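You operate a simulated robot arm through the tools that you are given. There is no shell and no other tool. Be economical: measure what you need, move in short steps, check, and stop when the job is done.

You run a simulated two-armed robot. Do the job below in one go: nothing can be reset, and whatever is moved stays where it is left.

TASK
Put the middle green master on top of the black tape holder. Close the top drawer of the grey chest. Take the blue hand pad and leave it on the tail end of belt 2. Pick up the steel roller with one hand, pass it to the other hand and put it on the belt 3. Take the red master from the top of the grey sensor bench and leave it on the top of the kit shelf. Put the short green master on top of the green box on the top of the white table. Fetch the grey master from the top of the white table and set it on the low shelf of the plate table. Open the upper bench drawer. Any order will do. Set down upright: middle green master, red master, short green master, grey master.

The check looks at the end state, three seconds after you hand in, the way a careful person would. Anything else that was tipped, shoved, dropped, spilled or broken makes it a failure.

THE ROBOT
Two 7-joint arms with fingered hands on one trunk, on a base that drives. Base frame: it is fixed to the floor where the robot stands at the start and does not move with it; the origin is under the middle of the robot, x ahead of it, y to its left, z up. Lengths are in cm, angles in rad, forces in N, time in s.
The left shoulder is at the start at [7.3, 15.7, 118.4], the right one opposite. With the tool pointing down near the work surface each hand reaches from about 42 to 86 cm from the robot's upright axis, wherever it stands, measured 20 degrees to its own side. Places, roughly: belt 3 (159x22 cm) [542, -6, 100]; blue hand pad (7x10x6 cm) [170, -220, 90]; green box (8x9x5 cm) [180, 140, 90]; grey master [175, 175, 75]; low shelf of the plate table [-10, -270, 20]; middle green master [50, 25, 100]; red master [75, 25, 100]; short green master [25, 25, 100]; steel roller (4x4x14 cm) [200, -250, 90]; tail end of belt 2 (20x21 cm) [406, -84, 100]; tape holder (8x15x10 cm) [170, 110, 90]; top drawer of the grey chest [-170, -370, 60]; top of the kit shelf [210, 480, 110]; upper bench drawer [-200, -30, 70]. Payload 4 kg a hand.
Tool frame (each hand has its own): the origin (TCP) lies between the finger pads and is the grasp point; the fingertips stand 3 cm ahead of it; z points along the fingers, y is the line along which they close. The gripper opens to 10.4 cm. The gripper's body begins 3.5 cm behind the TCP. The gripper is a hand of 3 fingers: y runs from the thumb to the fingers, the wrist lies at [-1.5, -10.4, -17.8] in the tool frame, and closing takes about 1.5 s.
Orientation is that of the tool frame in the base frame, as a unit quaternion [x, y, z, w]. With the fingers straight down and the wrist toward the robot, the tool's x, y and z point along [0, 1, 0], [1, 0, 0] and [0, 0, -1] of the base frame.

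THE INTERFACE
- The arms move only by the tool nudge_tool. It takes "left_deltas", "right_deltas" or both (then of equal length, played together; a hand with none holds still); each is a list of rows, each an object of numbers (a shift or turn left out is 0, a gripper value left out holds the last): "dx", "dy", "dz": the shift along the tool's x, y, z in cm; "ax", "ay", "az": the turn, a rotation vector about the tool's x, y, z in degrees; "claw": the closure, from 0 (fully open) to 1 (shut). In form: [{"dx": .., "dy": .., "dz": .., "ax": .., "ay": .., "az": .., "claw": ..}, ...]. A call has 1 to 20 rows; each row shifts and turns the commanded pose from where the row before left it, along the tool's axes as they then stand. A row lasts 0.2 s, in which the tool goes at most 5 cm and 0.15 rad; a call with a longer step from one row to the next is refused whole, and so is a gripper value outside its range. A pose out of reach is approached as far as the arm can. The call stops where the force on the tool passes 40 N (or 10 N more than at its start, if that is more) or the arm is blocked; 0.2 s more then pass. The fingers move at their own pace (about 15.3 cm/s each) and stop on an object; they squeeze with about 28 N. The grip force told is the motor's: it shows also when the fingers shut on nothing. Time passes only in rows, and 0.2 s behind the last, so rows that do not move let the fingers close. The reply holds the time, the measured pose of the TCP, the force on the tool along the base axes, the opening and the grip force, in the units named above and with some noise, with the torque about the TCP (base axes, N m) and any sound that the robot's microphone picked up, and new pictures: "pictures" is both (left out), scene, wrist or none (wrist: the cameras of the hands that moved).
- Cameras (640 x 400 px; columns grow to the right, rows downward): "scene" is now at [13.3, 4.35, 141.89]; the picture's right is [0.50, -0.87, 0.00], its down [-0.45, -0.26, -0.85] and it looks along [0.74, 0.42, -0.52] (base axes); focal length 234 px, centre (320, 200). "left" rides on the left gripper at [-6.4, -9.4, -11.7] in its tool frame; the picture's right is [-0.72, -0.33, 0.61], its down [0.64, -0.65, 0.40] and it looks along [0.27, 0.68, 0.68] (tool axes); focal length 238 px, centre (320, 200). "right" rides on the right gripper at [6.4, -9.4, -11.7] in its tool frame; the picture's right is [-0.72, 0.33, -0.61], its down [-0.64, -0.65, 0.41] and it looks along [-0.27, 0.68, 0.68] (tool axes); focal length 238 px, centre (320, 200). There is no depth. A picture from a camera that has moved, and an enlarged one, comes with that camera's place and axes in the base frame and with its lens.
- lift_body(by): slides the trunk up (or, below 0, down) by that many cm; the arms and the scene camera ride with it, the base frame stays. It gives what a move gives, with no picture.
- drive_base(legs): drives the robot by 1 to 6 legs, each [ahead, left, turn to the left] in cm, cm and rad, along the robot's own axes; the way and the turn of a leg run together, so that a leg with both is an arc; at most 150 cm and 3.142 rad a leg. The arms and the cameras ride along, it lands a little off, and it stops where it bumps. It gives what a move gives, and a new picture of the scene camera.
- grasp_type(shape, hand): the hand has 3 fingers and takes this shape, open, in about a second: jaw (thumb against the fingers, like two jaws); tri (thumb and two fingers); tip (a fingertip pinch); poke (one finger out to press); point (the index stretched); flat (the hand flat); cup (the hand cupped); fist (a fist). The gripper value then closes the fingers along that shape, each until it touches; the sizes above hold for jaw. It gives what a move gives, with no picture.
- pan_tilt(pan, tilt): turns the head with the scene camera to pan (to the left, within 1.501 rad either way) and tilt (down, from -0.506 to 1.204), counted from straight ahead of the robot. It gives what a move gives, and a new picture of the scene camera.
- close_up(camera, box): a new picture of the part [left, top, right, bottom] of that camera's present view, enlarged. No time passes.
- sign_off(): hands the job in; it is judged then, once.

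Work in short steps. Places have to be worked out from the pictures, the camera data and where the tool is seen: move nearer, look again, correct. Check each grasp and each placing, and mend what went wrong. You have 217 turns and 260 pictures in all, those below and enlarged ones among them. Open the grippers and draw the arms clear of the work before you hand the job in, unless the task says otherwise; then end with one line.

The tools are called after "Emit:" by a JSON object that holds its "op" and its "data". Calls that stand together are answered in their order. nudge_tool: Moves the arms, as the interface text tells. Its arguments: {"type":"object","properties":{"left_deltas":{"type":"array"},"right_deltas":{"type":"array"},"pictures":{"type":"string","enum":["both","scene","wrist","none"]}},"required":[]} The other tools are called the same way: lift_body (by) slides the trunk up or down; grasp_type (shape, hand) gives the hand a shape; drive_base (legs) drives the base; pan_tilt (pan, tilt) turns the head that bears the scene camera; close_up (camera, box) takes an enlarged picture of a part of a camera's view; sign_off () hands the job in.

At the start:

```text
time: 0.0
left_eef_pos: [43.44, 42.19, 130.34]
left_ee_rot: [0.707, 0.708, 0.0, 0.0]
left_wrist_force: [0.2, 0.3, -0.1]
left_wrist_torque: [-0.02, 0.01, 0.0]
left_finger_gap: 10.38
left_gripper_force: 0.1
left_shape: jaw
right_eef_pos: [51.02, -3.06, 122.34]
right_ee_rot: [0.707, 0.707, -0.001, 0.0]
right_wrist_force: [-0.3, 0.2, 0.0]
right_wrist_torque: [-0.02, -0.03, 0.02]
right_finger_gap: 10.35
right_gripper_force: 0.0
right_shape: jaw
trunk travel left (down, up): [-60.0, 34.0]
robot x, y, heading: [0.12, 0.04, -0.007]
head pan, tilt: [0.518, 0.545]
```

scene: 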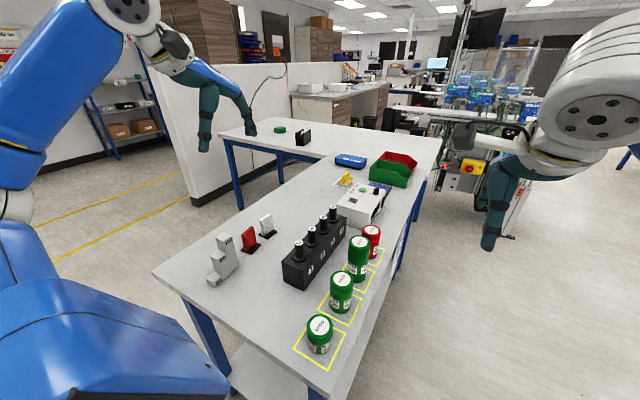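
right: 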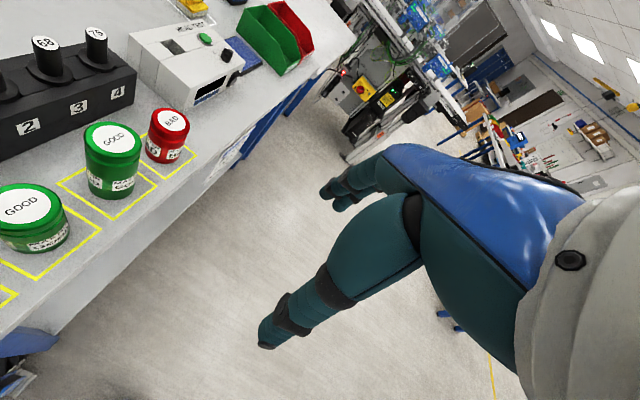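
left: 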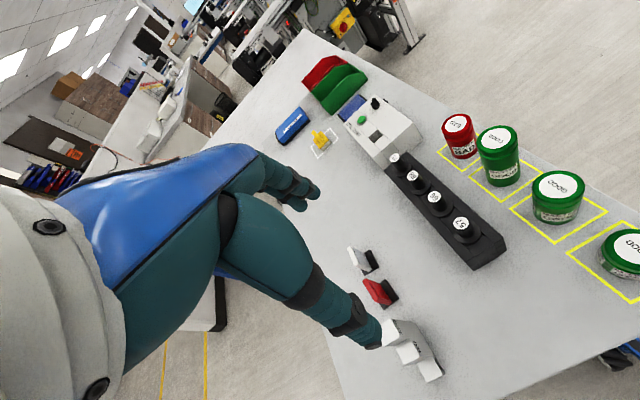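

The masters line up along y≈18.5: short at x≈38, middle at 48, tall at 58 and red at 68.5. I turn the right hand 90° so it closes across the row, and look at the result.

Emit:
{"op": "nudge_tool", "data": {"right_deltas": [{"az": -8.2}, {"az": -8.2}, {"az": -8.2}, {"az": -8.2}, {"az": -8.2}, {"az": -8.2}, {"az": -8.2}, {"az": -8.2}, {"az": -8.2}, {"az": -8.2}, {"az": -8}, {"dy": 4}, {"dy": 4}, {"dy": 4}, {"dy": 4}, {"dy": 4}, {"dx": 1.5, "dy": 1.5}], "pictures": "both"}}

Emit:
{"op": "close_up", "data": {"camera": "scene", "box": [250, 80, 450, 205]}}

```text
time: 3.6
left_eef_pos: [43.25, 42.16, 130.4]
left_ee_rot: [0.707, 0.707, -0.001, 0.001]
left_wrist_force: [-0.1, 0.4, 0.5]
left_wrist_torque: [0.01, 0.01, 0.04]
left_finger_gap: 10.36
left_gripper_force: 0.0
left_shape: jaw
right_eef_pos: [49.18, 18.48, 122.21]
right_ee_rot: [0.0, 1.0, 0.0, 0.0]
right_wrist_force: [-0.9, -0.4, -0.2]
right_wrist_torque: [0.01, 0.0, 0.02]
right_finger_gap: 10.39
right_gripper_force: 0.0
right_shape: jaw
trunk travel left (down, up): [-60.0, 34.0]
robot x, y, heading: [0.12, 0.25, 0.002]
head pan, tilt: [0.518, 0.545]
camera scene: at [13.27, 4.69, 141.88], right [0.5, -0.87, 0.0], down [-0.45, -0.26, -0.85], along [0.74, 0.42, -0.52], focal length 234 px, centre (320, 200)
camera right: at [42.87, 9.1, 134.1], right [0.72, 0.33, 0.61], down [0.64, -0.65, -0.4], along [0.27, 0.68, -0.68], focal length 238 px, centre (320, 200)
```

scene: 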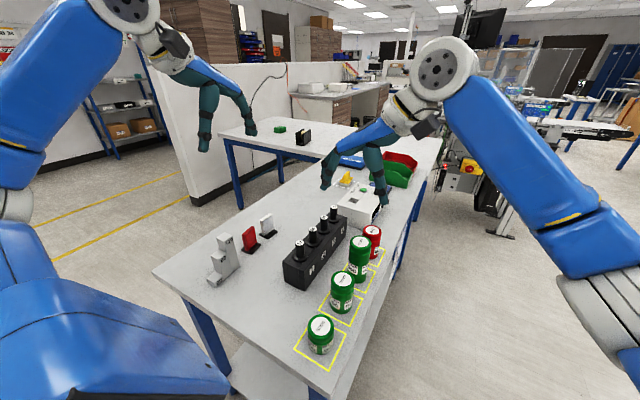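
right: 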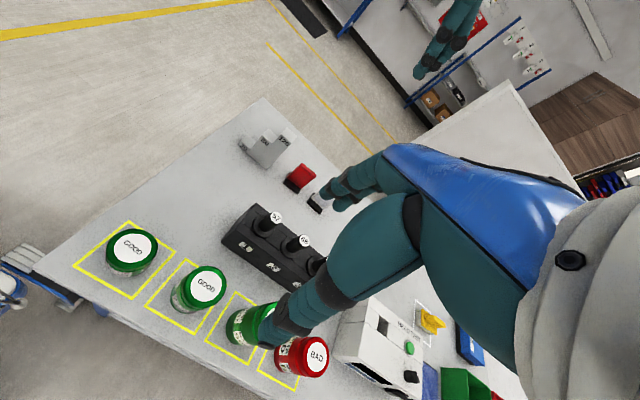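

```text
3.20 times, centred on (350, 142) of scene
camera zoom: at [13.27, 4.69, 141.88], right [0.5, -0.87, 0.0], down [-0.45, -0.26, -0.85], along [0.74, 0.42, -0.52], focal length 747 px, centre (224, 384)
```

zoom: 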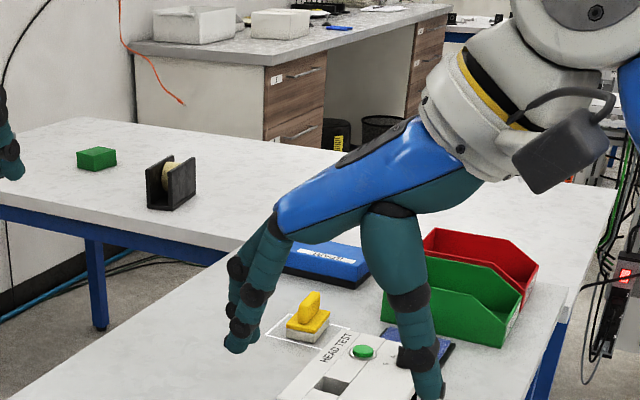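

The middle master's top is confirmed at about (48.2, 18.5, 97). I shift 1 cm and go down partway to check the alignment.

Emit:
{"op": "nudge_tool", "data": {"right_deltas": [{"dx": 1, "dz": 4}, {"dz": 4}, {"dz": 4}, {"dz": 4}, {"dz": 2}, {}], "pictures": "both"}}

```text
time: 5.0
left_eef_pos: [43.22, 42.06, 130.46]
left_ee_rot: [0.707, 0.707, 0.0, 0.0]
left_wrist_force: [0.1, -0.3, 0.0]
left_wrist_torque: [0.02, 0.0, 0.04]
left_finger_gap: 10.39
left_gripper_force: 0.0
left_shape: jaw
right_eef_pos: [48.1, 18.17, 104.33]
right_ee_rot: [0.0, 1.0, 0.0, 0.0]
right_wrist_force: [0.6, -0.4, 0.8]
right_wrist_torque: [0.02, 0.01, -0.02]
right_finger_gap: 10.38
right_gripper_force: 0.1
right_shape: jaw
trunk travel left (down, up): [-60.0, 34.0]
robot x, y, heading: [0.01, -0.22, -0.001]
head pan, tilt: [0.518, 0.545]
camera scene: at [13.3, 4.48, 141.89], right [0.5, -0.87, 0.0], down [-0.45, -0.26, -0.85], along [0.74, 0.42, -0.52], focal length 234 px, centre (320, 200)
camera right: at [41.75, 8.83, 116.04], right [0.72, 0.33, 0.61], down [0.64, -0.65, -0.4], along [0.27, 0.68, -0.68], focal length 238 px, centre (320, 200)
```

scene: 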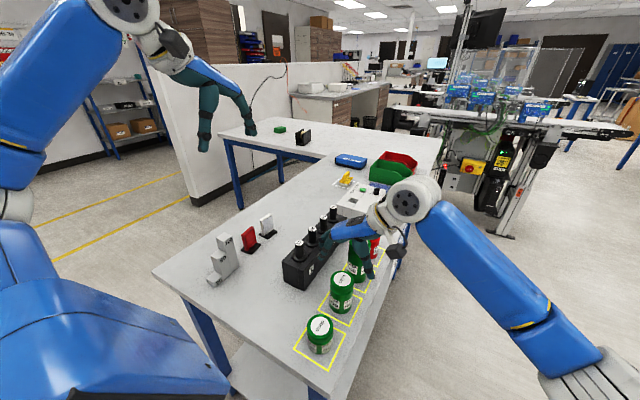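
right: 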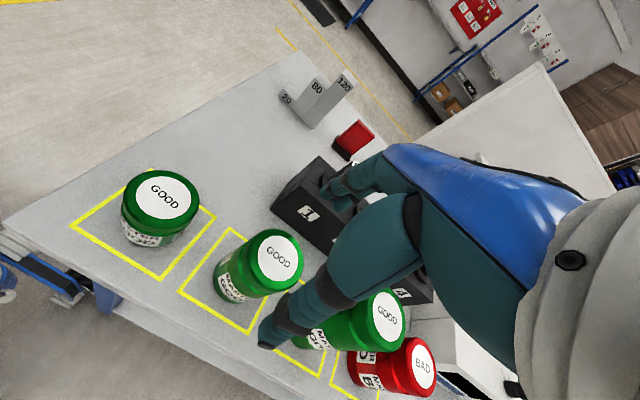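

The geometry checks out: the thumb projects where it is seen, and the lid centre is near (48.2, 18.8). I go down to z≈94 and close.

Emit:
{"op": "nudge_tool", "data": {"right_deltas": [{"dy": 0.5, "dz": 3}, {"dz": 3}, {"dz": 3}, {"dz": 1.3}, {}, {"claw": 1}, {}, {}, {}, {}, {}, {}, {}], "pictures": "both"}}

```text
time: 7.8
left_eef_pos: [43.45, 42.02, 130.4]
left_ee_rot: [0.707, 0.707, 0.001, 0.0]
left_wrist_force: [-0.2, 0.6, 0.3]
left_wrist_torque: [0.03, 0.0, 0.02]
left_finger_gap: 10.36
left_gripper_force: 0.1
left_shape: jaw
right_eef_pos: [48.19, 18.77, 94.13]
right_ee_rot: [0.0, 1.0, 0.0, 0.0]
right_wrist_force: [0.1, -0.6, -0.1]
right_wrist_torque: [0.0, 0.03, 0.02]
right_finger_gap: 4.76
right_gripper_force: 28.2
right_shape: jaw
trunk travel left (down, up): [-60.0, 34.0]
robot x, y, heading: [-0.21, -0.17, -0.0]
head pan, tilt: [0.518, 0.545]
camera scene: at [13.35, 4.47, 141.88], right [0.5, -0.87, 0.0], down [-0.45, -0.26, -0.85], along [0.74, 0.42, -0.52], focal length 234 px, centre (320, 200)
camera right: at [41.91, 9.38, 105.94], right [0.72, 0.33, 0.61], down [0.64, -0.65, -0.4], along [0.27, 0.68, -0.68], focal length 238 px, centre (320, 200)
```

scene: 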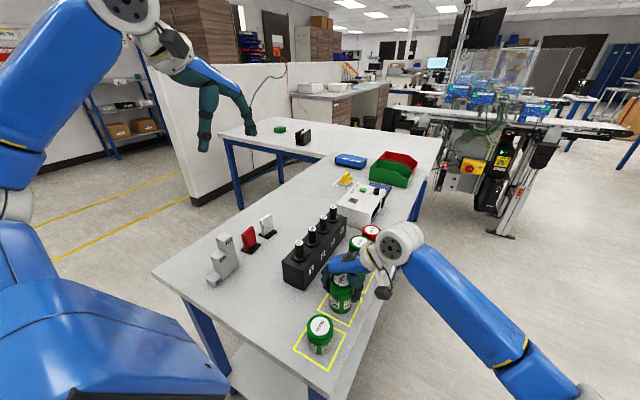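
right: 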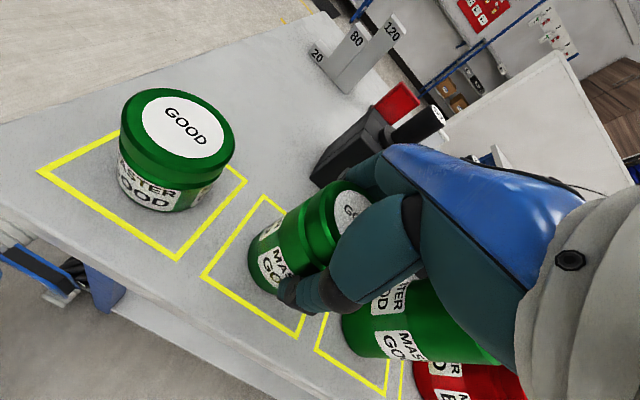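

Gripped, with the gap stopped at 4.8 cm. I lift it and bring the left hand over the short master at about (38, 18.2, 94.5).

Emit:
{"op": "nudge_tool", "data": {"right_deltas": [{"dz": -3}, {"dz": -4}, {"dz": -4}, {"dz": -4}, {"dz": -3}, {"dy": -4}, {"dy": -4}, {"dy": -4}, {"dy": -4}, {"dy": -4}, {"dy": -4}, {"dy": -2}], "pictures": "scene"}}

```text
time: 10.4
left_eef_pos: [43.4, 41.83, 130.45]
left_ee_rot: [0.708, 0.707, 0.0, 0.0]
left_wrist_force: [-0.7, 0.0, -0.2]
left_wrist_torque: [-0.03, 0.02, -0.01]
left_finger_gap: 10.39
left_gripper_force: 0.1
left_shape: jaw
right_eef_pos: [48.16, -7.42, 112.05]
right_ee_rot: [0.0, 1.0, 0.0, 0.0]
right_wrist_force: [0.3, -1.0, -3.6]
right_wrist_torque: [0.01, 0.01, -0.03]
right_finger_gap: 4.73
right_gripper_force: 27.8
right_shape: jaw
trunk travel left (down, up): [-60.0, 34.0]
robot x, y, heading: [-0.18, -0.28, 0.006]
head pan, tilt: [0.518, 0.545]
camera scene: at [13.35, 4.11, 141.89], right [0.5, -0.87, 0.0], down [-0.45, -0.26, -0.85], along [0.74, 0.42, -0.52], focal length 234 px, centre (320, 200)
```

scene: 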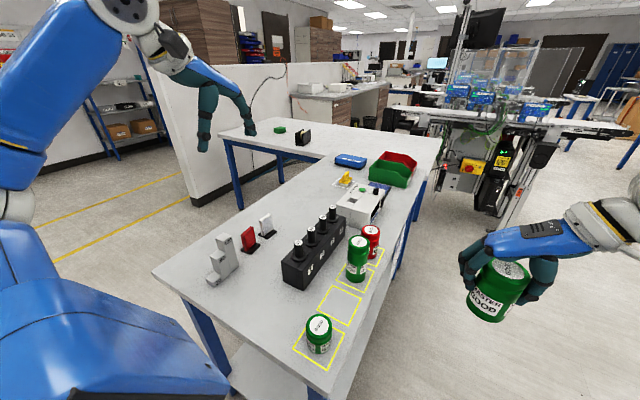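

Held (about 0.36 kg). The short master is too near the body, so I back off 10 cm before reaching with the left hand.

Emit:
{"op": "drive_base", "data": {"legs": [[-10, 0, 0]]}}

Emit:
{"op": "nudge_tool", "data": {"left_deltas": [{"dx": -4, "dy": 1}, {"dx": -4, "dy": 1}, {"dx": -4, "dy": 1}, {"dx": -4, "dy": 1}, {"dx": -4, "dy": 0.6}, {"dx": -3.6}, {"dz": 4}, {"dz": 4}, {"dz": 4}, {"dz": 4}, {"dz": 4}, {"dz": 4}, {}], "pictures": "wrist"}}

```text
time: 11.6
left_eef_pos: [33.77, 42.01, 130.29]
left_ee_rot: [0.707, 0.707, -0.002, 0.0]
left_wrist_force: [0.4, -0.3, 0.3]
left_wrist_torque: [0.0, 0.01, 0.0]
left_finger_gap: 10.38
left_gripper_force: 0.0
left_shape: jaw
right_eef_pos: [38.39, -7.11, 111.94]
right_ee_rot: [0.001, 1.0, -0.001, -0.001]
right_wrist_force: [-0.2, -0.3, -3.4]
right_wrist_torque: [0.0, 0.0, -0.02]
right_finger_gap: 4.76
right_gripper_force: 27.6
right_shape: jaw
trunk travel left (down, up): [-60.0, 34.0]
robot x, y, heading: [-10.21, -0.26, 0.001]
head pan, tilt: [0.518, 0.545]
camera scene: at [3.84, 4.41, 141.82], right [0.5, -0.87, 0.0], down [-0.46, -0.26, -0.85], along [0.74, 0.42, -0.52], focal length 234 px, centre (320, 200)
```

scene: 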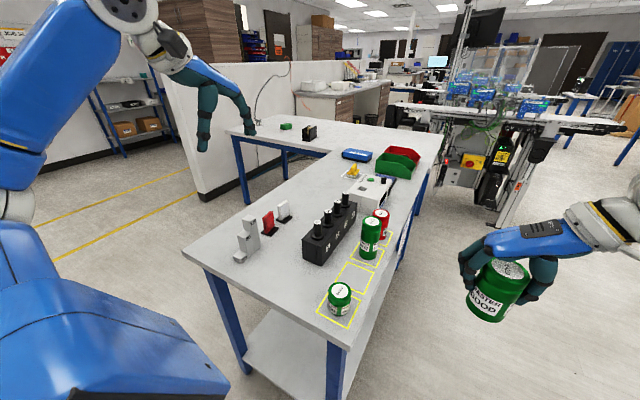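

```text
time: 14.3
left_eef_pos: [37.6, 18.44, 106.73]
left_ee_rot: [0.708, 0.707, 0.0, 0.0]
left_wrist_force: [-0.5, -0.9, 0.7]
left_wrist_torque: [0.0, -0.02, 0.0]
left_finger_gap: 10.36
left_gripper_force: 0.0
left_shape: jaw
right_eef_pos: [37.83, -7.3, 112.33]
right_ee_rot: [-0.001, 1.0, 0.0, 0.001]
right_wrist_force: [-0.5, -0.2, -2.7]
right_wrist_torque: [0.0, -0.03, -0.03]
right_finger_gap: 4.74
right_gripper_force: 28.5
right_shape: jaw
trunk travel left (down, up): [-60.0, 34.0]
robot x, y, heading: [-10.12, 0.1, -0.006]
head pan, tilt: [0.518, 0.545]
camera left: at [28.17, 12.18, 118.3], right [-0.32, -0.72, -0.61], down [-0.65, 0.64, -0.41], along [0.69, 0.27, -0.68], focal length 238 px, centre (320, 200)
```

left: 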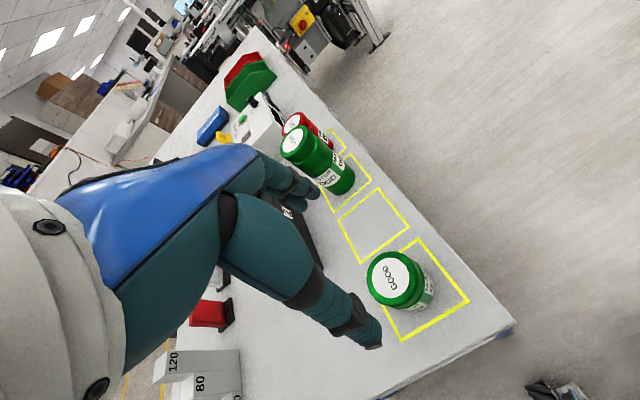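

The lid is at about (37.2, 18.3), and the left hand is nearly centred over it. I go down to z≈93.7 and close.

Emit:
{"op": "nudge_tool", "data": {"left_deltas": [{"dy": -0.4, "dz": 4}, {"dz": 4}, {"dz": 4}, {"dz": 1}, {}, {"claw": 1}, {}, {}, {}, {}, {}, {}, {}], "pictures": "wrist"}}

```text
time: 17.1
left_eef_pos: [37.11, 18.85, 94.09]
left_ee_rot: [0.707, 0.707, 0.0, 0.001]
left_wrist_force: [-0.8, -1.0, 0.6]
left_wrist_torque: [0.01, -0.01, -0.01]
left_finger_gap: 4.82
left_gripper_force: 27.5
left_shape: jaw
left hand out of reach, approached as far as the arm can: row 4
right_eef_pos: [37.9, -7.34, 112.12]
right_ee_rot: [0.0, 1.0, 0.0, 0.002]
right_wrist_force: [0.6, -0.2, -3.1]
right_wrist_torque: [0.04, 0.0, 0.01]
right_finger_gap: 4.73
right_gripper_force: 28.0
right_shape: jaw
trunk travel left (down, up): [-60.0, 34.0]
robot x, y, heading: [-10.14, 0.08, -0.003]
head pan, tilt: [0.518, 0.545]
camera left: at [27.57, 12.6, 105.79], right [-0.33, -0.72, -0.61], down [-0.65, 0.64, -0.41], along [0.69, 0.27, -0.68], focal length 238 px, centre (320, 200)
```

left: 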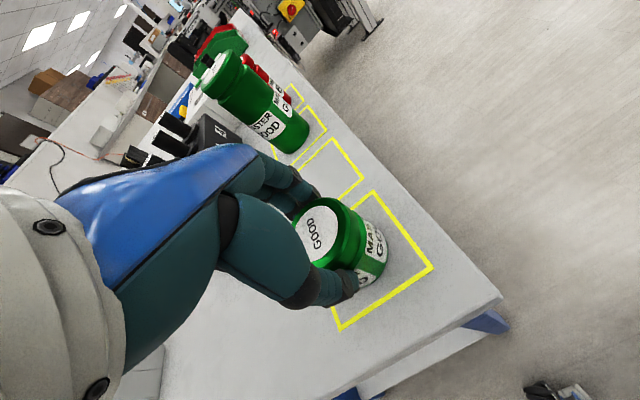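

Gripped. I lift it well clear and swing the left hand back to the left.

Emit:
{"op": "nudge_tool", "data": {"left_deltas": [{"dz": -2}, {"dz": -4}, {"dz": -4}, {"dz": -4}, {"dz": -4}, {"dz": -4}, {"dz": -4}, {"dx": 4, "dz": -3}, {"dx": 4, "dz": -3}, {"dx": 4}, {"dx": 4}, {"dx": 4}, {}], "right_deltas": [{"dz": -2}, {"dz": -2}, {"dz": -2}, {"dz": -2}, {"dz": -2}, {}, {}, {}, {}, {}, {}, {}, {}], "pictures": "none"}}

Emit:
{"op": "pan_tilt", "data": {"pan": 1.2, "tilt": 0.3}}

```text
time: 19.9
left_eef_pos: [37.09, 39.12, 126.1]
left_ee_rot: [0.708, 0.707, -0.001, 0.002]
left_wrist_force: [0.5, 0.4, -3.2]
left_wrist_torque: [-0.01, 0.0, 0.0]
left_finger_gap: 4.8
left_gripper_force: 27.8
left_shape: jaw
right_eef_pos: [37.91, -7.21, 122.09]
right_ee_rot: [0.0, 1.0, 0.0, 0.001]
right_wrist_force: [0.7, -0.3, -2.9]
right_wrist_torque: [0.02, -0.03, 0.01]
right_finger_gap: 4.72
right_gripper_force: 27.5
right_shape: jaw
trunk travel left (down, up): [-60.0, 34.0]
robot x, y, heading: [-10.13, 0.08, 0.003]
head pan, tilt: [0.518, 0.545]
```

```text
time: 21.0
left_eef_pos: [37.2, 39.01, 126.04]
left_ee_rot: [0.707, 0.707, 0.001, 0.001]
left_wrist_force: [0.5, -1.3, -2.4]
left_wrist_torque: [0.0, 0.02, 0.0]
left_finger_gap: 4.82
left_gripper_force: 28.2
left_shape: jaw
right_eef_pos: [37.93, -7.3, 122.07]
right_ee_rot: [-0.001, 1.0, 0.001, 0.001]
right_wrist_force: [0.3, -0.9, -3.0]
right_wrist_torque: [0.01, -0.02, 0.03]
right_finger_gap: 4.73
right_gripper_force: 27.8
right_shape: jaw
trunk travel left (down, up): [-60.0, 34.0]
robot x, y, heading: [-10.46, -0.13, -0.001]
head pan, tilt: [1.201, 0.3]
camera scene: at [-1.05, 8.54, 144.13], right [0.93, -0.36, 0.0], down [-0.11, -0.28, -0.95], along [0.35, 0.89, -0.3], focal length 234 px, centre (320, 200)
```

scene: 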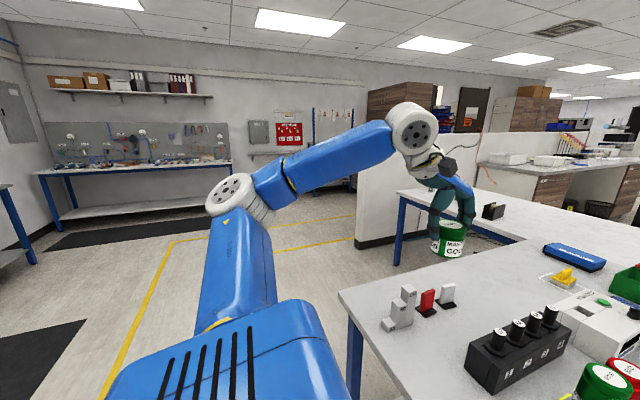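

The floor to the left is clear. I drive left around the bench and up toward the white table, then look ahead.

Emit:
{"op": "drive_base", "data": {"legs": [[0, 125, 0], [90, 0, 0]]}}

Emit:
{"op": "pan_tilt", "data": {"pan": 0.1, "tilt": 0.55}}

```text
time: 31.6
left_eef_pos: [128.12, 160.03, 126.15]
left_ee_rot: [0.714, 0.7, 0.001, 0.0]
left_wrist_force: [0.4, -0.5, -2.8]
left_wrist_torque: [0.02, 0.01, -0.04]
left_finger_gap: 4.83
left_gripper_force: 27.6
left_shape: jaw
right_eef_pos: [128.03, 113.82, 122.16]
right_ee_rot: [0.01, 1.0, 0.001, 0.0]
right_wrist_force: [0.5, 0.3, -2.7]
right_wrist_torque: [0.0, 0.0, 0.02]
right_finger_gap: 4.73
right_gripper_force: 27.9
right_shape: jaw
trunk travel left (down, up): [-60.0, 34.0]
robot x, y, heading: [79.9, 122.03, -0.023]
head pan, tilt: [1.201, 0.3]
camera scene: at [89.4, 130.33, 144.14], right [0.92, -0.38, 0.0], down [-0.11, -0.27, -0.95], along [0.36, 0.88, -0.3], focal length 234 px, centre (320, 200)
```

scene: 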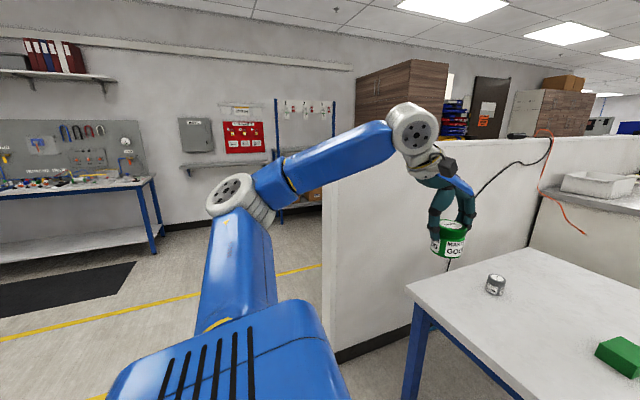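

```text
time: 32.9
left_eef_pos: [128.07, 160.02, 126.22]
left_ee_rot: [0.714, 0.7, 0.001, 0.001]
left_wrist_force: [0.6, -0.2, -2.8]
left_wrist_torque: [0.02, 0.03, 0.01]
left_finger_gap: 4.81
left_gripper_force: 28.1
left_shape: jaw
right_eef_pos: [128.03, 113.7, 122.26]
right_ee_rot: [0.01, 1.0, 0.0, 0.001]
right_wrist_force: [-0.4, -0.3, -3.8]
right_wrist_torque: [0.0, -0.01, 0.0]
right_finger_gap: 4.72
right_gripper_force: 27.9
right_shape: jaw
trunk travel left (down, up): [-60.0, 34.0]
robot x, y, heading: [80.72, 122.19, -0.024]
head pan, tilt: [0.099, 0.55]
camera scene: at [94.92, 122.42, 141.83], right [0.08, -1.0, 0.0], down [-0.52, -0.04, -0.85], along [0.85, 0.07, -0.53], focal length 234 px, centre (320, 200)
```

scene: 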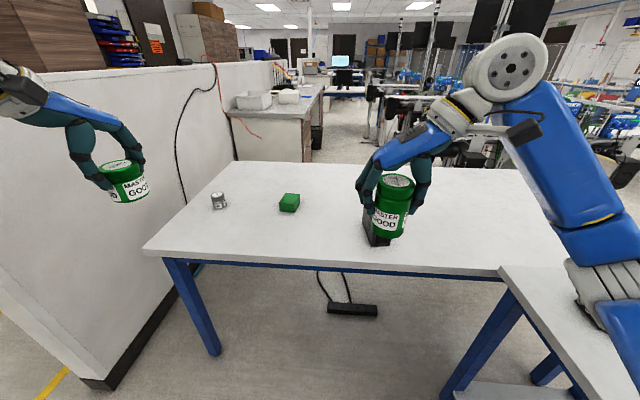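

I need depth on the tape holder and the box, so I take views from both wrists here.

Emit:
{"op": "nudge_tool", "data": {"left_deltas": [{}], "right_deltas": [{}], "pictures": "wrist"}}

```text
time: 33.3
left_eef_pos: [128.14, 160.0, 126.1]
left_ee_rot: [0.713, 0.701, 0.002, 0.001]
left_wrist_force: [-0.3, -1.1, -2.3]
left_wrist_torque: [0.05, 0.01, 0.0]
left_finger_gap: 4.81
left_gripper_force: 28.1
left_shape: jaw
right_eef_pos: [128.02, 113.79, 122.26]
right_ee_rot: [0.01, 1.0, -0.001, 0.002]
right_wrist_force: [-0.4, 0.3, -3.8]
right_wrist_torque: [0.01, -0.04, 0.02]
right_finger_gap: 4.72
right_gripper_force: 28.1
right_shape: jaw
trunk travel left (down, up): [-60.0, 34.0]
robot x, y, heading: [80.31, 122.13, -0.021]
head pan, tilt: [0.099, 0.55]
camera right: at [121.39, 104.49, 133.94], right [0.72, 0.31, 0.62], down [0.63, -0.67, -0.4], along [0.28, 0.68, -0.68], focal length 238 px, centre (320, 200)
camera left: at [118.54, 153.91, 137.81], right [-0.34, -0.71, -0.61], down [-0.64, 0.65, -0.41], along [0.69, 0.25, -0.68], focal length 238 px, centre (320, 200)
```

right: 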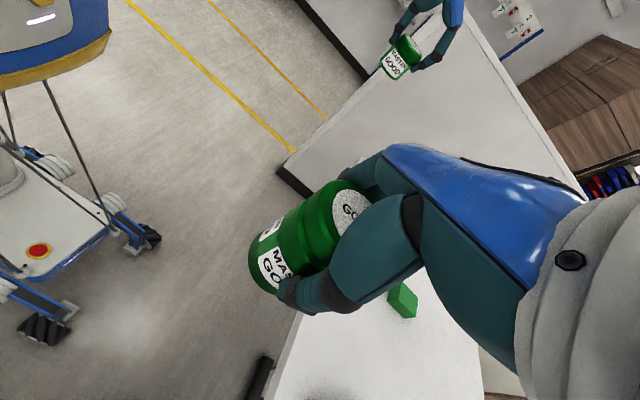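
left: 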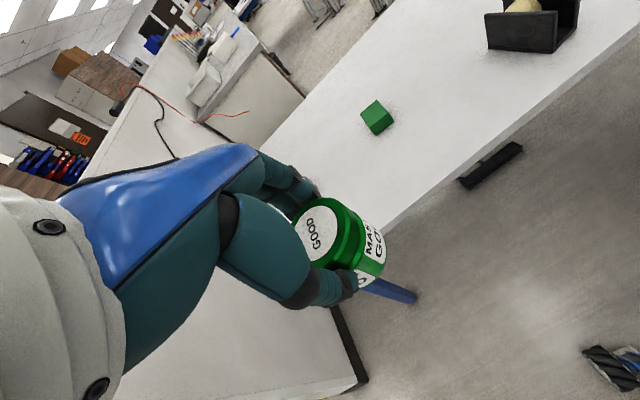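

The box top is at about (179, 142.5, 90), so the table is near z 85. I move the right hand aside and drive 25 cm closer to see the tape holder.

Emit:
{"op": "nudge_tool", "data": {"right_deltas": [{"dy": -4, "dz": -2}, {"dy": -4, "dz": -2}, {"dy": -4, "dz": -2}, {"dy": -4}, {"dy": -4}, {"dy": -4}], "pictures": "none"}}

Emit:
{"op": "drive_base", "data": {"legs": [[25, 0, 0.02]]}}

```text
time: 34.7
left_eef_pos: [128.07, 159.61, 126.34]
left_ee_rot: [0.714, 0.7, 0.003, 0.002]
left_wrist_force: [0.2, -1.5, -3.1]
left_wrist_torque: [0.03, 0.03, 0.03]
left_finger_gap: 4.83
left_gripper_force: 27.8
left_shape: jaw
right_eef_pos: [127.5, 89.33, 128.09]
right_ee_rot: [0.01, 1.0, 0.002, 0.002]
right_wrist_force: [-1.0, -1.0, -3.3]
right_wrist_torque: [0.02, -0.01, 0.03]
right_finger_gap: 4.74
right_gripper_force: 28.2
right_shape: jaw
trunk travel left (down, up): [-60.0, 34.0]
robot x, y, heading: [80.25, 121.74, -0.018]
head pan, tilt: [0.099, 0.55]
```

```text
time: 36.5
left_eef_pos: [152.56, 160.04, 126.29]
left_ee_rot: [0.71, 0.704, 0.003, 0.002]
left_wrist_force: [-0.1, 0.3, -2.6]
left_wrist_torque: [0.02, 0.03, -0.03]
left_finger_gap: 4.82
left_gripper_force: 28.1
left_shape: jaw
right_eef_pos: [152.88, 89.88, 128.29]
right_ee_rot: [0.004, 1.0, 0.0, 0.003]
right_wrist_force: [-0.6, -0.1, -3.3]
right_wrist_torque: [-0.03, 0.0, 0.04]
right_finger_gap: 4.73
right_gripper_force: 28.1
right_shape: jaw
trunk travel left (down, up): [-60.0, 34.0]
robot x, y, heading: [105.75, 121.81, -0.006]
head pan, tilt: [0.099, 0.55]
camera scene: at [119.62, 122.03, 141.88], right [0.09, -1.0, 0.0], down [-0.52, -0.05, -0.85], along [0.85, 0.08, -0.52], focal length 234 px, centre (320, 200)
```

scene: 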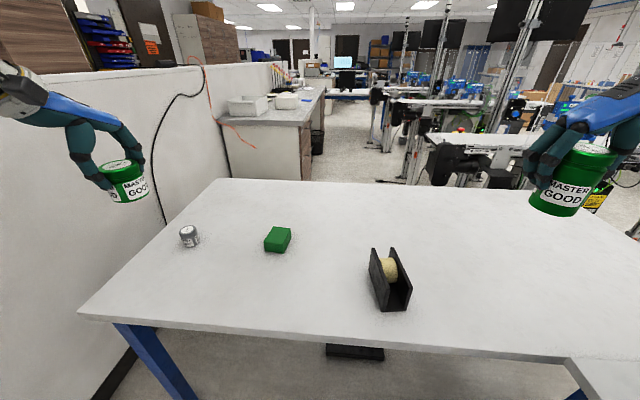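

Emit:
{"op": "close_up", "data": {"camera": "scene", "box": [340, 230, 440, 330]}}

Emit:
{"op": "nudge_tool", "data": {"left_deltas": [{}], "pictures": "wrist"}}

```text
4.00 times, centred on (390, 280) of scene
camera zoom: at [119.62, 122.03, 141.88], right [0.09, -1.0, 0.0], down [-0.52, -0.05, -0.85], along [0.85, 0.08, -0.52], focal length 934 px, centre (40, -120)
```

zoom: 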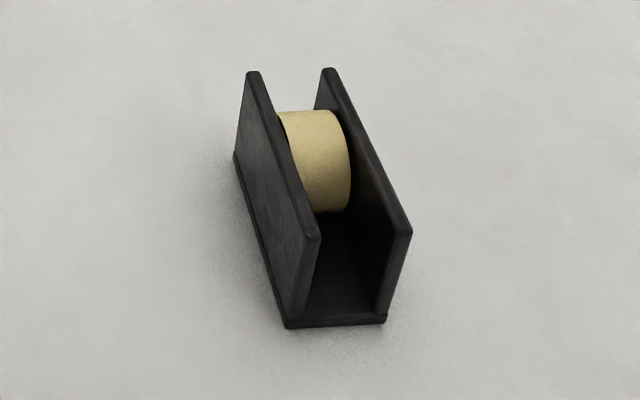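

```text
time: 36.9
left_eef_pos: [152.71, 160.01, 126.35]
left_ee_rot: [0.711, 0.704, 0.002, 0.002]
left_wrist_force: [-0.5, -0.7, -3.0]
left_wrist_torque: [0.03, -0.01, -0.01]
left_finger_gap: 4.82
left_gripper_force: 27.9
left_shape: jaw
right_eef_pos: [152.92, 89.93, 128.3]
right_ee_rot: [0.004, 1.0, 0.0, 0.002]
right_wrist_force: [-0.6, -0.1, -2.5]
right_wrist_torque: [0.01, 0.0, -0.02]
right_finger_gap: 4.71
right_gripper_force: 28.3
right_shape: jaw
trunk travel left (down, up): [-60.0, 34.0]
robot x, y, heading: [105.47, 121.57, -0.007]
head pan, tilt: [0.099, 0.55]
camera left: at [143.19, 153.85, 137.9], right [-0.33, -0.72, -0.61], down [-0.65, 0.65, -0.41], along [0.69, 0.26, -0.68], focal length 238 px, centre (320, 200)
```

left: 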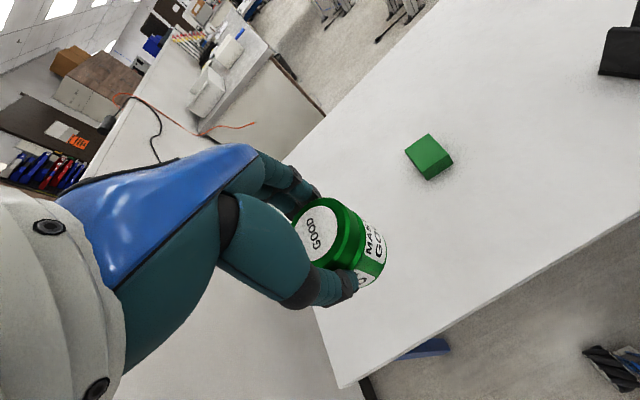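

The holder is two parallel walls about 6 cm apart, centre near (164.5, 107.5). First I bring the left hand with the short master over the green box, still high.

Emit:
{"op": "nudge_tool", "data": {"left_deltas": [{"dy": 4, "dx": -2.5}, {"dy": 4, "dx": -2.5}, {"dy": 4, "dx": -2.5}, {"dy": 4, "dx": -2.5, "dz": 2}, {"dy": 4, "dx": -2.5, "dz": 2}, {"dy": 4, "dx": -2.5, "dz": 3}, {"dy": 3.6, "dx": -2.4, "dz": 3}, {"dz": 4}, {"dz": 4}, {}], "pictures": "both"}}

```text
refused: row 4 steps farther than a row can; nothing moved
```

Emit:
{"op": "nudge_tool", "data": {"left_deltas": [{"dy": 4, "dx": -2.5}, {"dy": 4, "dx": -2.5}, {"dy": 4, "dx": -2.5}, {"dy": 4, "dx": -2.5}, {"dy": 4, "dx": -2.5}, {"dy": 4, "dx": -2.5}, {"dy": 3.6, "dx": -2.4}, {"dz": 4.5}, {"dz": 4.5}, {"dz": 4.5}, {"dz": 4.5}, {}], "pictures": "both"}}

```text
time: 39.5
left_eef_pos: [170.68, 148.47, 108.36]
left_ee_rot: [0.71, 0.704, 0.001, 0.002]
left_wrist_force: [0.5, -0.5, -1.9]
left_wrist_torque: [-0.01, 0.03, 0.0]
left_finger_gap: 4.79
left_gripper_force: 28.4
left_shape: jaw
left hand out of reach, approached as far as the arm can: row 5, 6, 7
right_eef_pos: [153.01, 89.86, 128.26]
right_ee_rot: [0.005, 1.0, 0.001, 0.002]
right_wrist_force: [0.5, -0.6, -3.3]
right_wrist_torque: [0.01, -0.04, 0.02]
right_finger_gap: 4.71
right_gripper_force: 28.0
right_shape: jaw
trunk travel left (down, up): [-60.0, 34.0]
robot x, y, heading: [105.93, 121.62, -0.007]
head pan, tilt: [0.099, 0.55]
camera scene: at [120.1, 121.99, 141.82], right [0.09, -1.0, 0.0], down [-0.52, -0.05, -0.85], along [0.85, 0.08, -0.53], focal length 234 px, centre (320, 200)
camera left: at [161.18, 142.15, 120.08], right [-0.33, -0.72, -0.62], down [-0.64, 0.65, -0.41], along [0.69, 0.26, -0.67], focal length 238 px, centre (320, 200)
```

scene: 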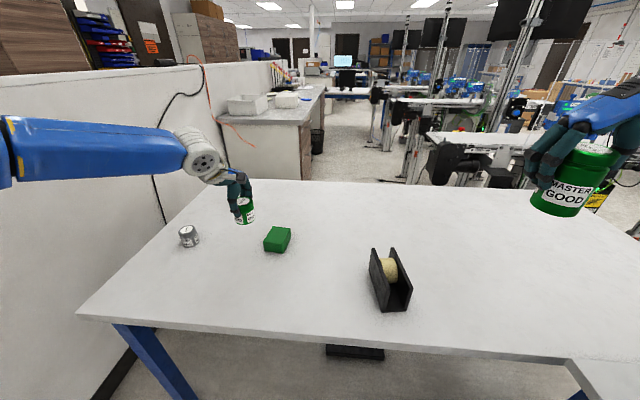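
left: 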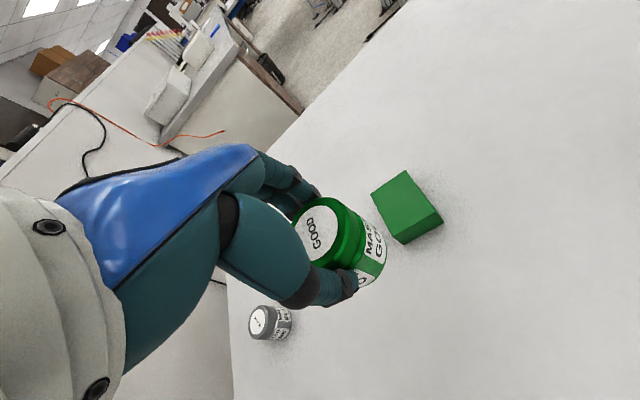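

Emit:
{"op": "close_up", "data": {"camera": "left", "box": [350, 150, 460, 260]}}

Emit:
{"op": "close_up", "data": {"camera": "scene", "box": [230, 200, 310, 270]}}

```text
3.64 times, centred on (405, 205) of left
camera zoom: at [161.18, 142.15, 120.08], right [-0.33, -0.72, -0.62], down [-0.64, 0.65, -0.41], along [0.69, 0.26, -0.67], focal length 867 px, centre (11, 182)
```

zoom: 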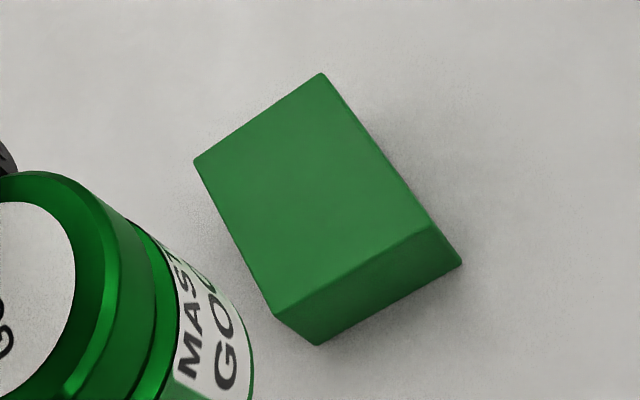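

```text
5.71 times, centred on (270, 235) of scene
camera zoom: at [120.1, 121.99, 141.82], right [0.09, -1.0, 0.0], down [-0.52, -0.05, -0.85], along [0.85, 0.08, -0.53], focal length 1335 px, centre (606, 0)
```

zoom: 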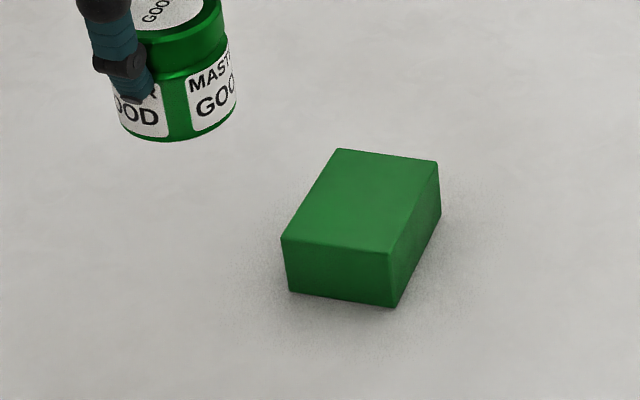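

The box top centre works out at (182.2, 143.0, 87.6). I drive 10 cm closer for reach.

Emit:
{"op": "drive_base", "data": {"legs": [[10, 0, 0]]}}

```text
time: 40.7
left_eef_pos: [180.39, 148.42, 108.76]
left_ee_rot: [0.71, 0.704, 0.004, 0.003]
left_wrist_force: [-0.1, -0.1, -3.3]
left_wrist_torque: [0.0, 0.02, 0.01]
left_finger_gap: 4.82
left_gripper_force: 27.4
left_shape: jaw
right_eef_pos: [162.44, 89.75, 128.37]
right_ee_rot: [0.004, 1.0, 0.0, 0.003]
right_wrist_force: [0.2, 0.9, -2.7]
right_wrist_torque: [-0.02, 0.01, -0.02]
right_finger_gap: 4.74
right_gripper_force: 27.8
right_shape: jaw
trunk travel left (down, up): [-60.0, 34.0]
robot x, y, heading: [115.58, 121.53, -0.007]
head pan, tilt: [0.099, 0.55]
camera scene: at [129.37, 121.87, 141.9], right [0.09, -1.0, 0.0], down [-0.52, -0.05, -0.85], along [0.85, 0.08, -0.52], focal length 234 px, centre (320, 200)
```

scene: 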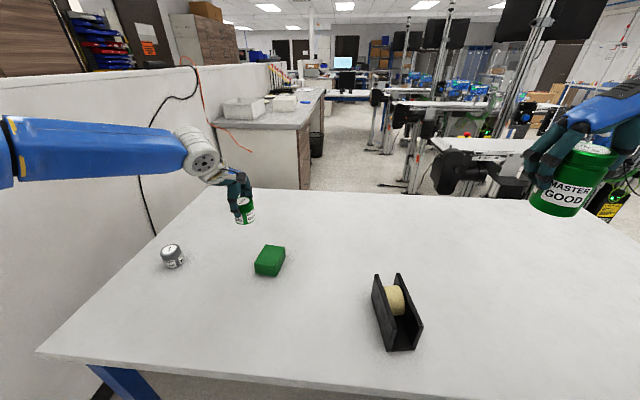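

Emit:
{"op": "nudge_tool", "data": {"left_deltas": [{"dx": -2.7, "dy": 0.9}, {"dx": -2.7, "dy": 0.9}, {"dz": 4}, {"dz": 4}, {"dz": 3}, {}, {}], "pictures": "both"}}

```text
time: 42.3
left_eef_pos: [176.49, 146.51, 100.01]
left_ee_rot: [0.71, 0.704, 0.003, 0.001]
left_wrist_force: [-0.3, 0.1, -2.4]
left_wrist_torque: [0.01, 0.01, -0.01]
left_finger_gap: 4.79
left_gripper_force: 28.2
left_shape: jaw
left hand out of reach, approached as far as the arm can: row 1, 2, 3, 4, 5
right_eef_pos: [162.94, 89.59, 128.22]
right_ee_rot: [0.005, 1.0, 0.001, 0.002]
right_wrist_force: [0.8, 0.7, -3.4]
right_wrist_torque: [0.01, 0.0, 0.05]
right_finger_gap: 4.76
right_gripper_force: 28.1
right_shape: jaw
trunk travel left (down, up): [-60.0, 34.0]
robot x, y, heading: [115.36, 121.39, -0.013]
head pan, tilt: [0.099, 0.55]
camera scene: at [130.1, 121.81, 141.81], right [0.09, -1.0, 0.0], down [-0.52, -0.05, -0.85], along [0.85, 0.08, -0.53], focal length 234 px, centre (320, 200)
camera left: at [166.93, 140.24, 111.62], right [-0.33, -0.72, -0.62], down [-0.65, 0.65, -0.41], along [0.69, 0.26, -0.67], focal length 238 px, centre (320, 200)
```

scene: 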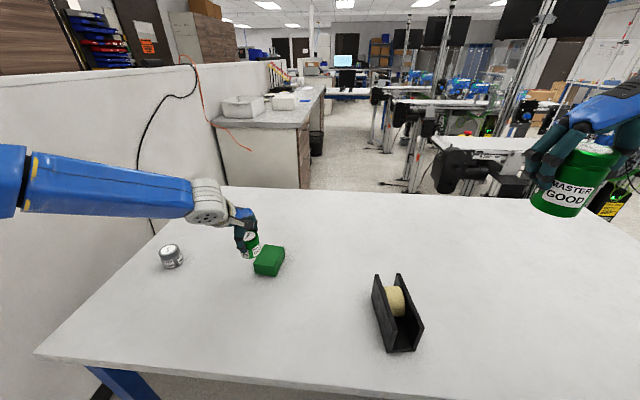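
left: 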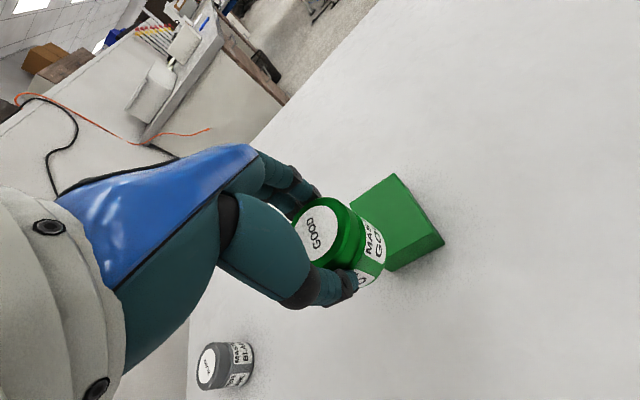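

The command seems to have stayed beyond reach. I pull it back to the target (about −10 in X, +5.8 in Y) and see where the hand settles.

Emit:
{"op": "nudge_tool", "data": {"left_deltas": [{"dy": -4, "dx": 2}, {"dy": -4, "dx": 2}, {"dy": -2, "dx": 1.8}, {}, {}, {}], "pictures": "wrist"}}

```text
time: 43.7
left_eef_pos: [166.45, 152.33, 100.02]
left_ee_rot: [0.71, 0.704, 0.002, 0.003]
left_wrist_force: [0.0, 0.6, -3.2]
left_wrist_torque: [-0.02, 0.02, 0.0]
left_finger_gap: 4.84
left_gripper_force: 27.9
left_shape: jaw
right_eef_pos: [162.76, 89.82, 128.36]
right_ee_rot: [0.004, 1.0, 0.001, 0.001]
right_wrist_force: [1.0, 0.0, -3.5]
right_wrist_torque: [0.01, 0.0, 0.01]
right_finger_gap: 4.73
right_gripper_force: 27.9
right_shape: jaw
trunk travel left (down, up): [-60.0, 34.0]
robot x, y, heading: [115.41, 121.6, -0.011]
head pan, tilt: [0.099, 0.55]
camera left: at [156.91, 146.13, 111.78], right [-0.33, -0.72, -0.62], down [-0.65, 0.65, -0.41], along [0.69, 0.26, -0.67], focal length 238 px, centre (320, 200)
```

left: 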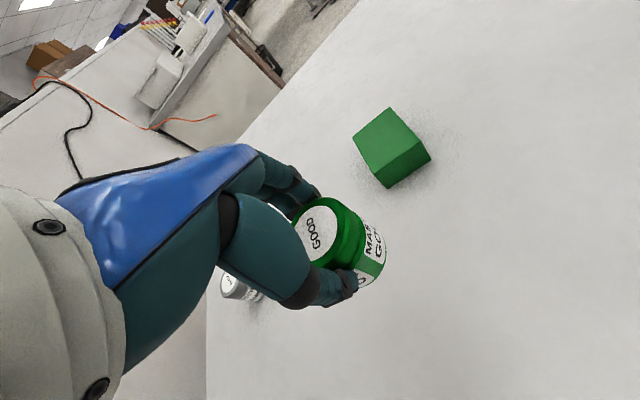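

Deltas are counted from the reached pose. I retry in smaller steps, sideways first and then forward, to find what limits the reach.

Emit:
{"op": "nudge_tool", "data": {"left_deltas": [{"dx": -3}, {"dx": -3}, {"dx": -3}, {}, {"dy": 3}, {"dy": 3}, {"dy": 3}, {"dy": 3}, {"dy": 3}, {}], "pictures": "scene"}}

```text
time: 45.9
left_eef_pos: [177.54, 146.0, 102.47]
left_ee_rot: [0.71, 0.704, 0.002, 0.003]
left_wrist_force: [-0.1, -0.6, -3.1]
left_wrist_torque: [-0.01, 0.03, 0.02]
left_finger_gap: 4.78
left_gripper_force: 28.0
left_shape: jaw
left hand out of reach, approached as far as the arm can: row 7, 8, 9
right_eef_pos: [162.88, 89.58, 128.33]
right_ee_rot: [0.004, 1.0, 0.0, 0.002]
right_wrist_force: [-0.1, 0.1, -3.8]
right_wrist_torque: [0.01, -0.01, 0.0]
right_finger_gap: 4.72
right_gripper_force: 27.7
right_shape: jaw
trunk travel left (down, up): [-60.0, 34.0]
robot x, y, heading: [115.29, 121.39, -0.007]
head pan, tilt: [0.099, 0.55]
camera scene: at [130.03, 121.85, 141.82], right [0.09, -1.0, 0.0], down [-0.52, -0.05, -0.85], along [0.85, 0.08, -0.53], focal length 234 px, centre (320, 200)
```

scene: 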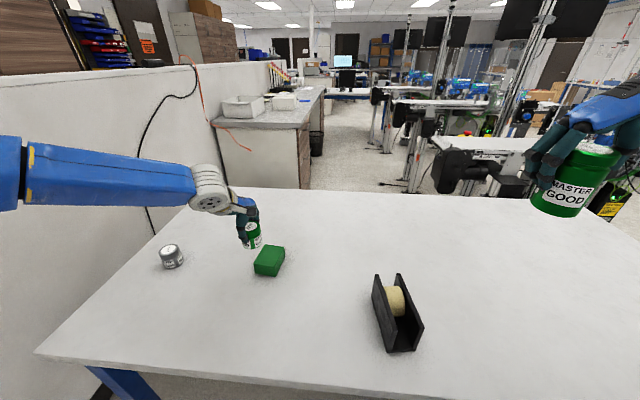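

The limit is about 62 cm ahead at this height, probably wrist bend. I raise the trunk 15 cm so the forearm comes from above, then try again.

Emit:
{"op": "lift_body", "data": {"by": 15}}

Emit:
{"op": "nudge_tool", "data": {"left_deltas": [{"dz": 4}, {"dz": 4}, {"dz": 4}, {"dz": 4}, {"dz": 2}, {"dy": 2.5, "dx": -1.5}, {"dy": 2.2, "dx": -1.5}, {}, {}], "pictures": "both"}}

```text
time: 47.6
left_eef_pos: [177.61, 146.0, 117.44]
left_ee_rot: [0.71, 0.705, 0.004, 0.002]
left_wrist_force: [0.3, -0.4, -1.6]
left_wrist_torque: [0.01, 0.02, 0.01]
left_finger_gap: 4.76
left_gripper_force: 28.6
left_shape: jaw
right_eef_pos: [162.88, 89.64, 143.3]
right_ee_rot: [0.005, 1.0, 0.001, 0.002]
right_wrist_force: [0.7, 0.2, -3.7]
right_wrist_torque: [0.01, -0.03, 0.0]
right_finger_gap: 4.75
right_gripper_force: 27.7
right_shape: jaw
trunk travel left (down, up): [-75.0, 19.0]
robot x, y, heading: [115.62, 121.74, -0.009]
head pan, tilt: [0.099, 0.55]
```

```text
time: 49.6
left_eef_pos: [173.0, 148.95, 108.98]
left_ee_rot: [0.71, 0.704, 0.002, 0.003]
left_wrist_force: [-0.1, -0.5, -1.8]
left_wrist_torque: [-0.02, 0.0, 0.02]
left_finger_gap: 4.75
left_gripper_force: 28.2
left_shape: jaw
left hand out of reach, approached as far as the arm can: row 1, 2, 3, 4, 5, 6, 7
right_eef_pos: [162.72, 89.71, 143.24]
right_ee_rot: [0.004, 1.0, 0.001, 0.002]
right_wrist_force: [-0.4, -0.7, -3.3]
right_wrist_torque: [0.0, -0.02, -0.02]
right_finger_gap: 4.72
right_gripper_force: 28.0
right_shape: jaw
trunk travel left (down, up): [-75.0, 19.0]
robot x, y, heading: [115.56, 121.08, -0.008]
head pan, tilt: [0.099, 0.55]
camera scene: at [130.04, 121.89, 156.82], right [0.09, -1.0, 0.0], down [-0.52, -0.05, -0.85], along [0.85, 0.08, -0.53], focal length 234 px, centre (320, 200)
camera left: at [163.47, 142.81, 120.64], right [-0.33, -0.72, -0.62], down [-0.64, 0.65, -0.41], along [0.69, 0.26, -0.67], focal length 238 px, centre (320, 200)
```

scene: 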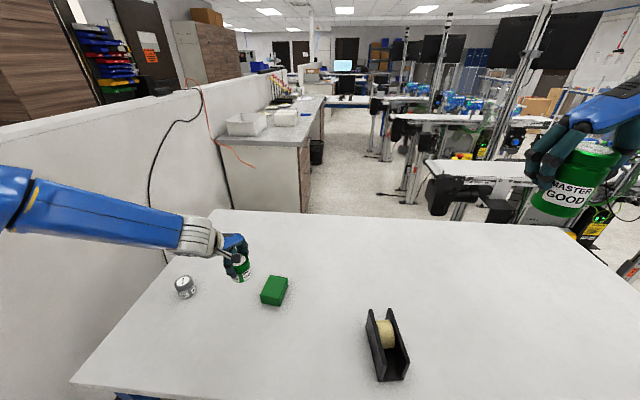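
left: 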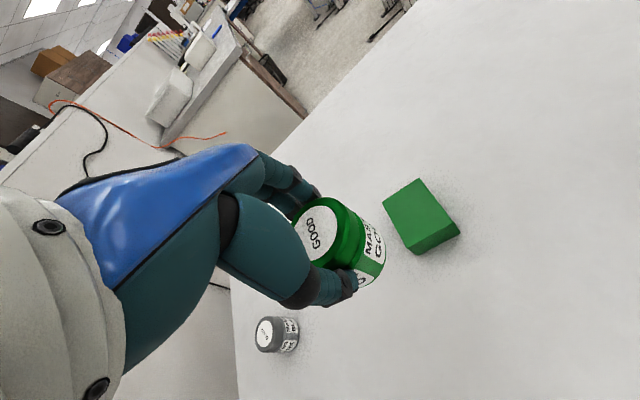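

The limit acts like a fixed distance from the shoulder, so I lower the trunk by 25 cm and drive 8 cm nearer. The base can slide under the table edge.

Emit:
{"op": "nudge_tool", "data": {"left_deltas": [{"dz": -4}, {"dz": -4}, {"dz": -4}, {"dz": -4}, {"dz": -3}, {}], "pictures": "none"}}

Emit:
{"op": "lift_body", "data": {"by": -25}}

Emit:
{"op": "drive_base", "data": {"legs": [[8, 0, 0]]}}

```text
time: 51.0
left_eef_pos: [172.9, 148.91, 128.34]
left_ee_rot: [0.71, 0.704, 0.002, 0.002]
left_wrist_force: [-0.6, 0.8, -3.1]
left_wrist_torque: [-0.03, 0.05, -0.01]
left_finger_gap: 4.75
left_gripper_force: 27.5
left_shape: jaw
right_eef_pos: [162.87, 89.66, 143.22]
right_ee_rot: [0.005, 1.0, 0.001, 0.002]
right_wrist_force: [-0.2, 0.1, -3.2]
right_wrist_torque: [-0.01, -0.04, -0.02]
right_finger_gap: 4.71
right_gripper_force: 28.3
right_shape: jaw
trunk travel left (down, up): [-75.0, 19.0]
robot x, y, heading: [115.56, 121.59, -0.01]
head pan, tilt: [0.099, 0.55]
```

```text
time: 53.6
left_eef_pos: [172.97, 148.83, 103.22]
left_ee_rot: [0.71, 0.704, 0.002, 0.002]
left_wrist_force: [-0.3, 0.1, -2.7]
left_wrist_torque: [0.02, 0.01, 0.0]
left_finger_gap: 4.77
left_gripper_force: 27.8
left_shape: jaw
right_eef_pos: [162.79, 89.71, 118.3]
right_ee_rot: [0.004, 1.0, 0.001, 0.002]
right_wrist_force: [-0.1, 0.1, -2.6]
right_wrist_torque: [-0.02, -0.03, -0.02]
right_finger_gap: 4.71
right_gripper_force: 27.5
right_shape: jaw
trunk travel left (down, up): [-50.0, 44.0]
robot x, y, heading: [115.65, 121.05, -0.009]
head pan, tilt: [0.099, 0.55]
```

```text
time: 54.7
left_eef_pos: [180.66, 148.74, 103.32]
left_ee_rot: [0.711, 0.704, 0.004, 0.004]
left_wrist_force: [-0.6, 0.3, -2.4]
left_wrist_torque: [0.01, 0.03, 0.01]
left_finger_gap: 4.73
left_gripper_force: 27.8
left_shape: jaw
right_eef_pos: [170.38, 89.48, 118.42]
right_ee_rot: [0.005, 1.0, 0.0, 0.002]
right_wrist_force: [-0.4, 0.6, -3.1]
right_wrist_torque: [-0.02, 0.01, -0.05]
right_finger_gap: 4.74
right_gripper_force: 28.0
right_shape: jaw
trunk travel left (down, up): [-50.0, 44.0]
robot x, y, heading: [123.45, 121.61, -0.014]
head pan, tilt: [0.099, 0.55]
camera scene: at [137.46, 121.78, 131.89], right [0.09, -1.0, 0.0], down [-0.52, -0.05, -0.85], along [0.85, 0.08, -0.52], focal length 234 px, centre (320, 200)
```

scene: 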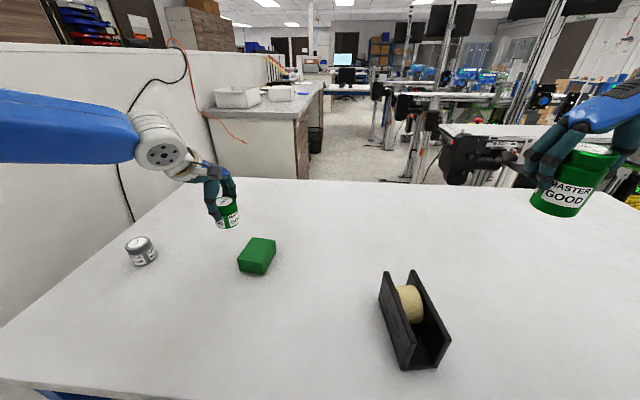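

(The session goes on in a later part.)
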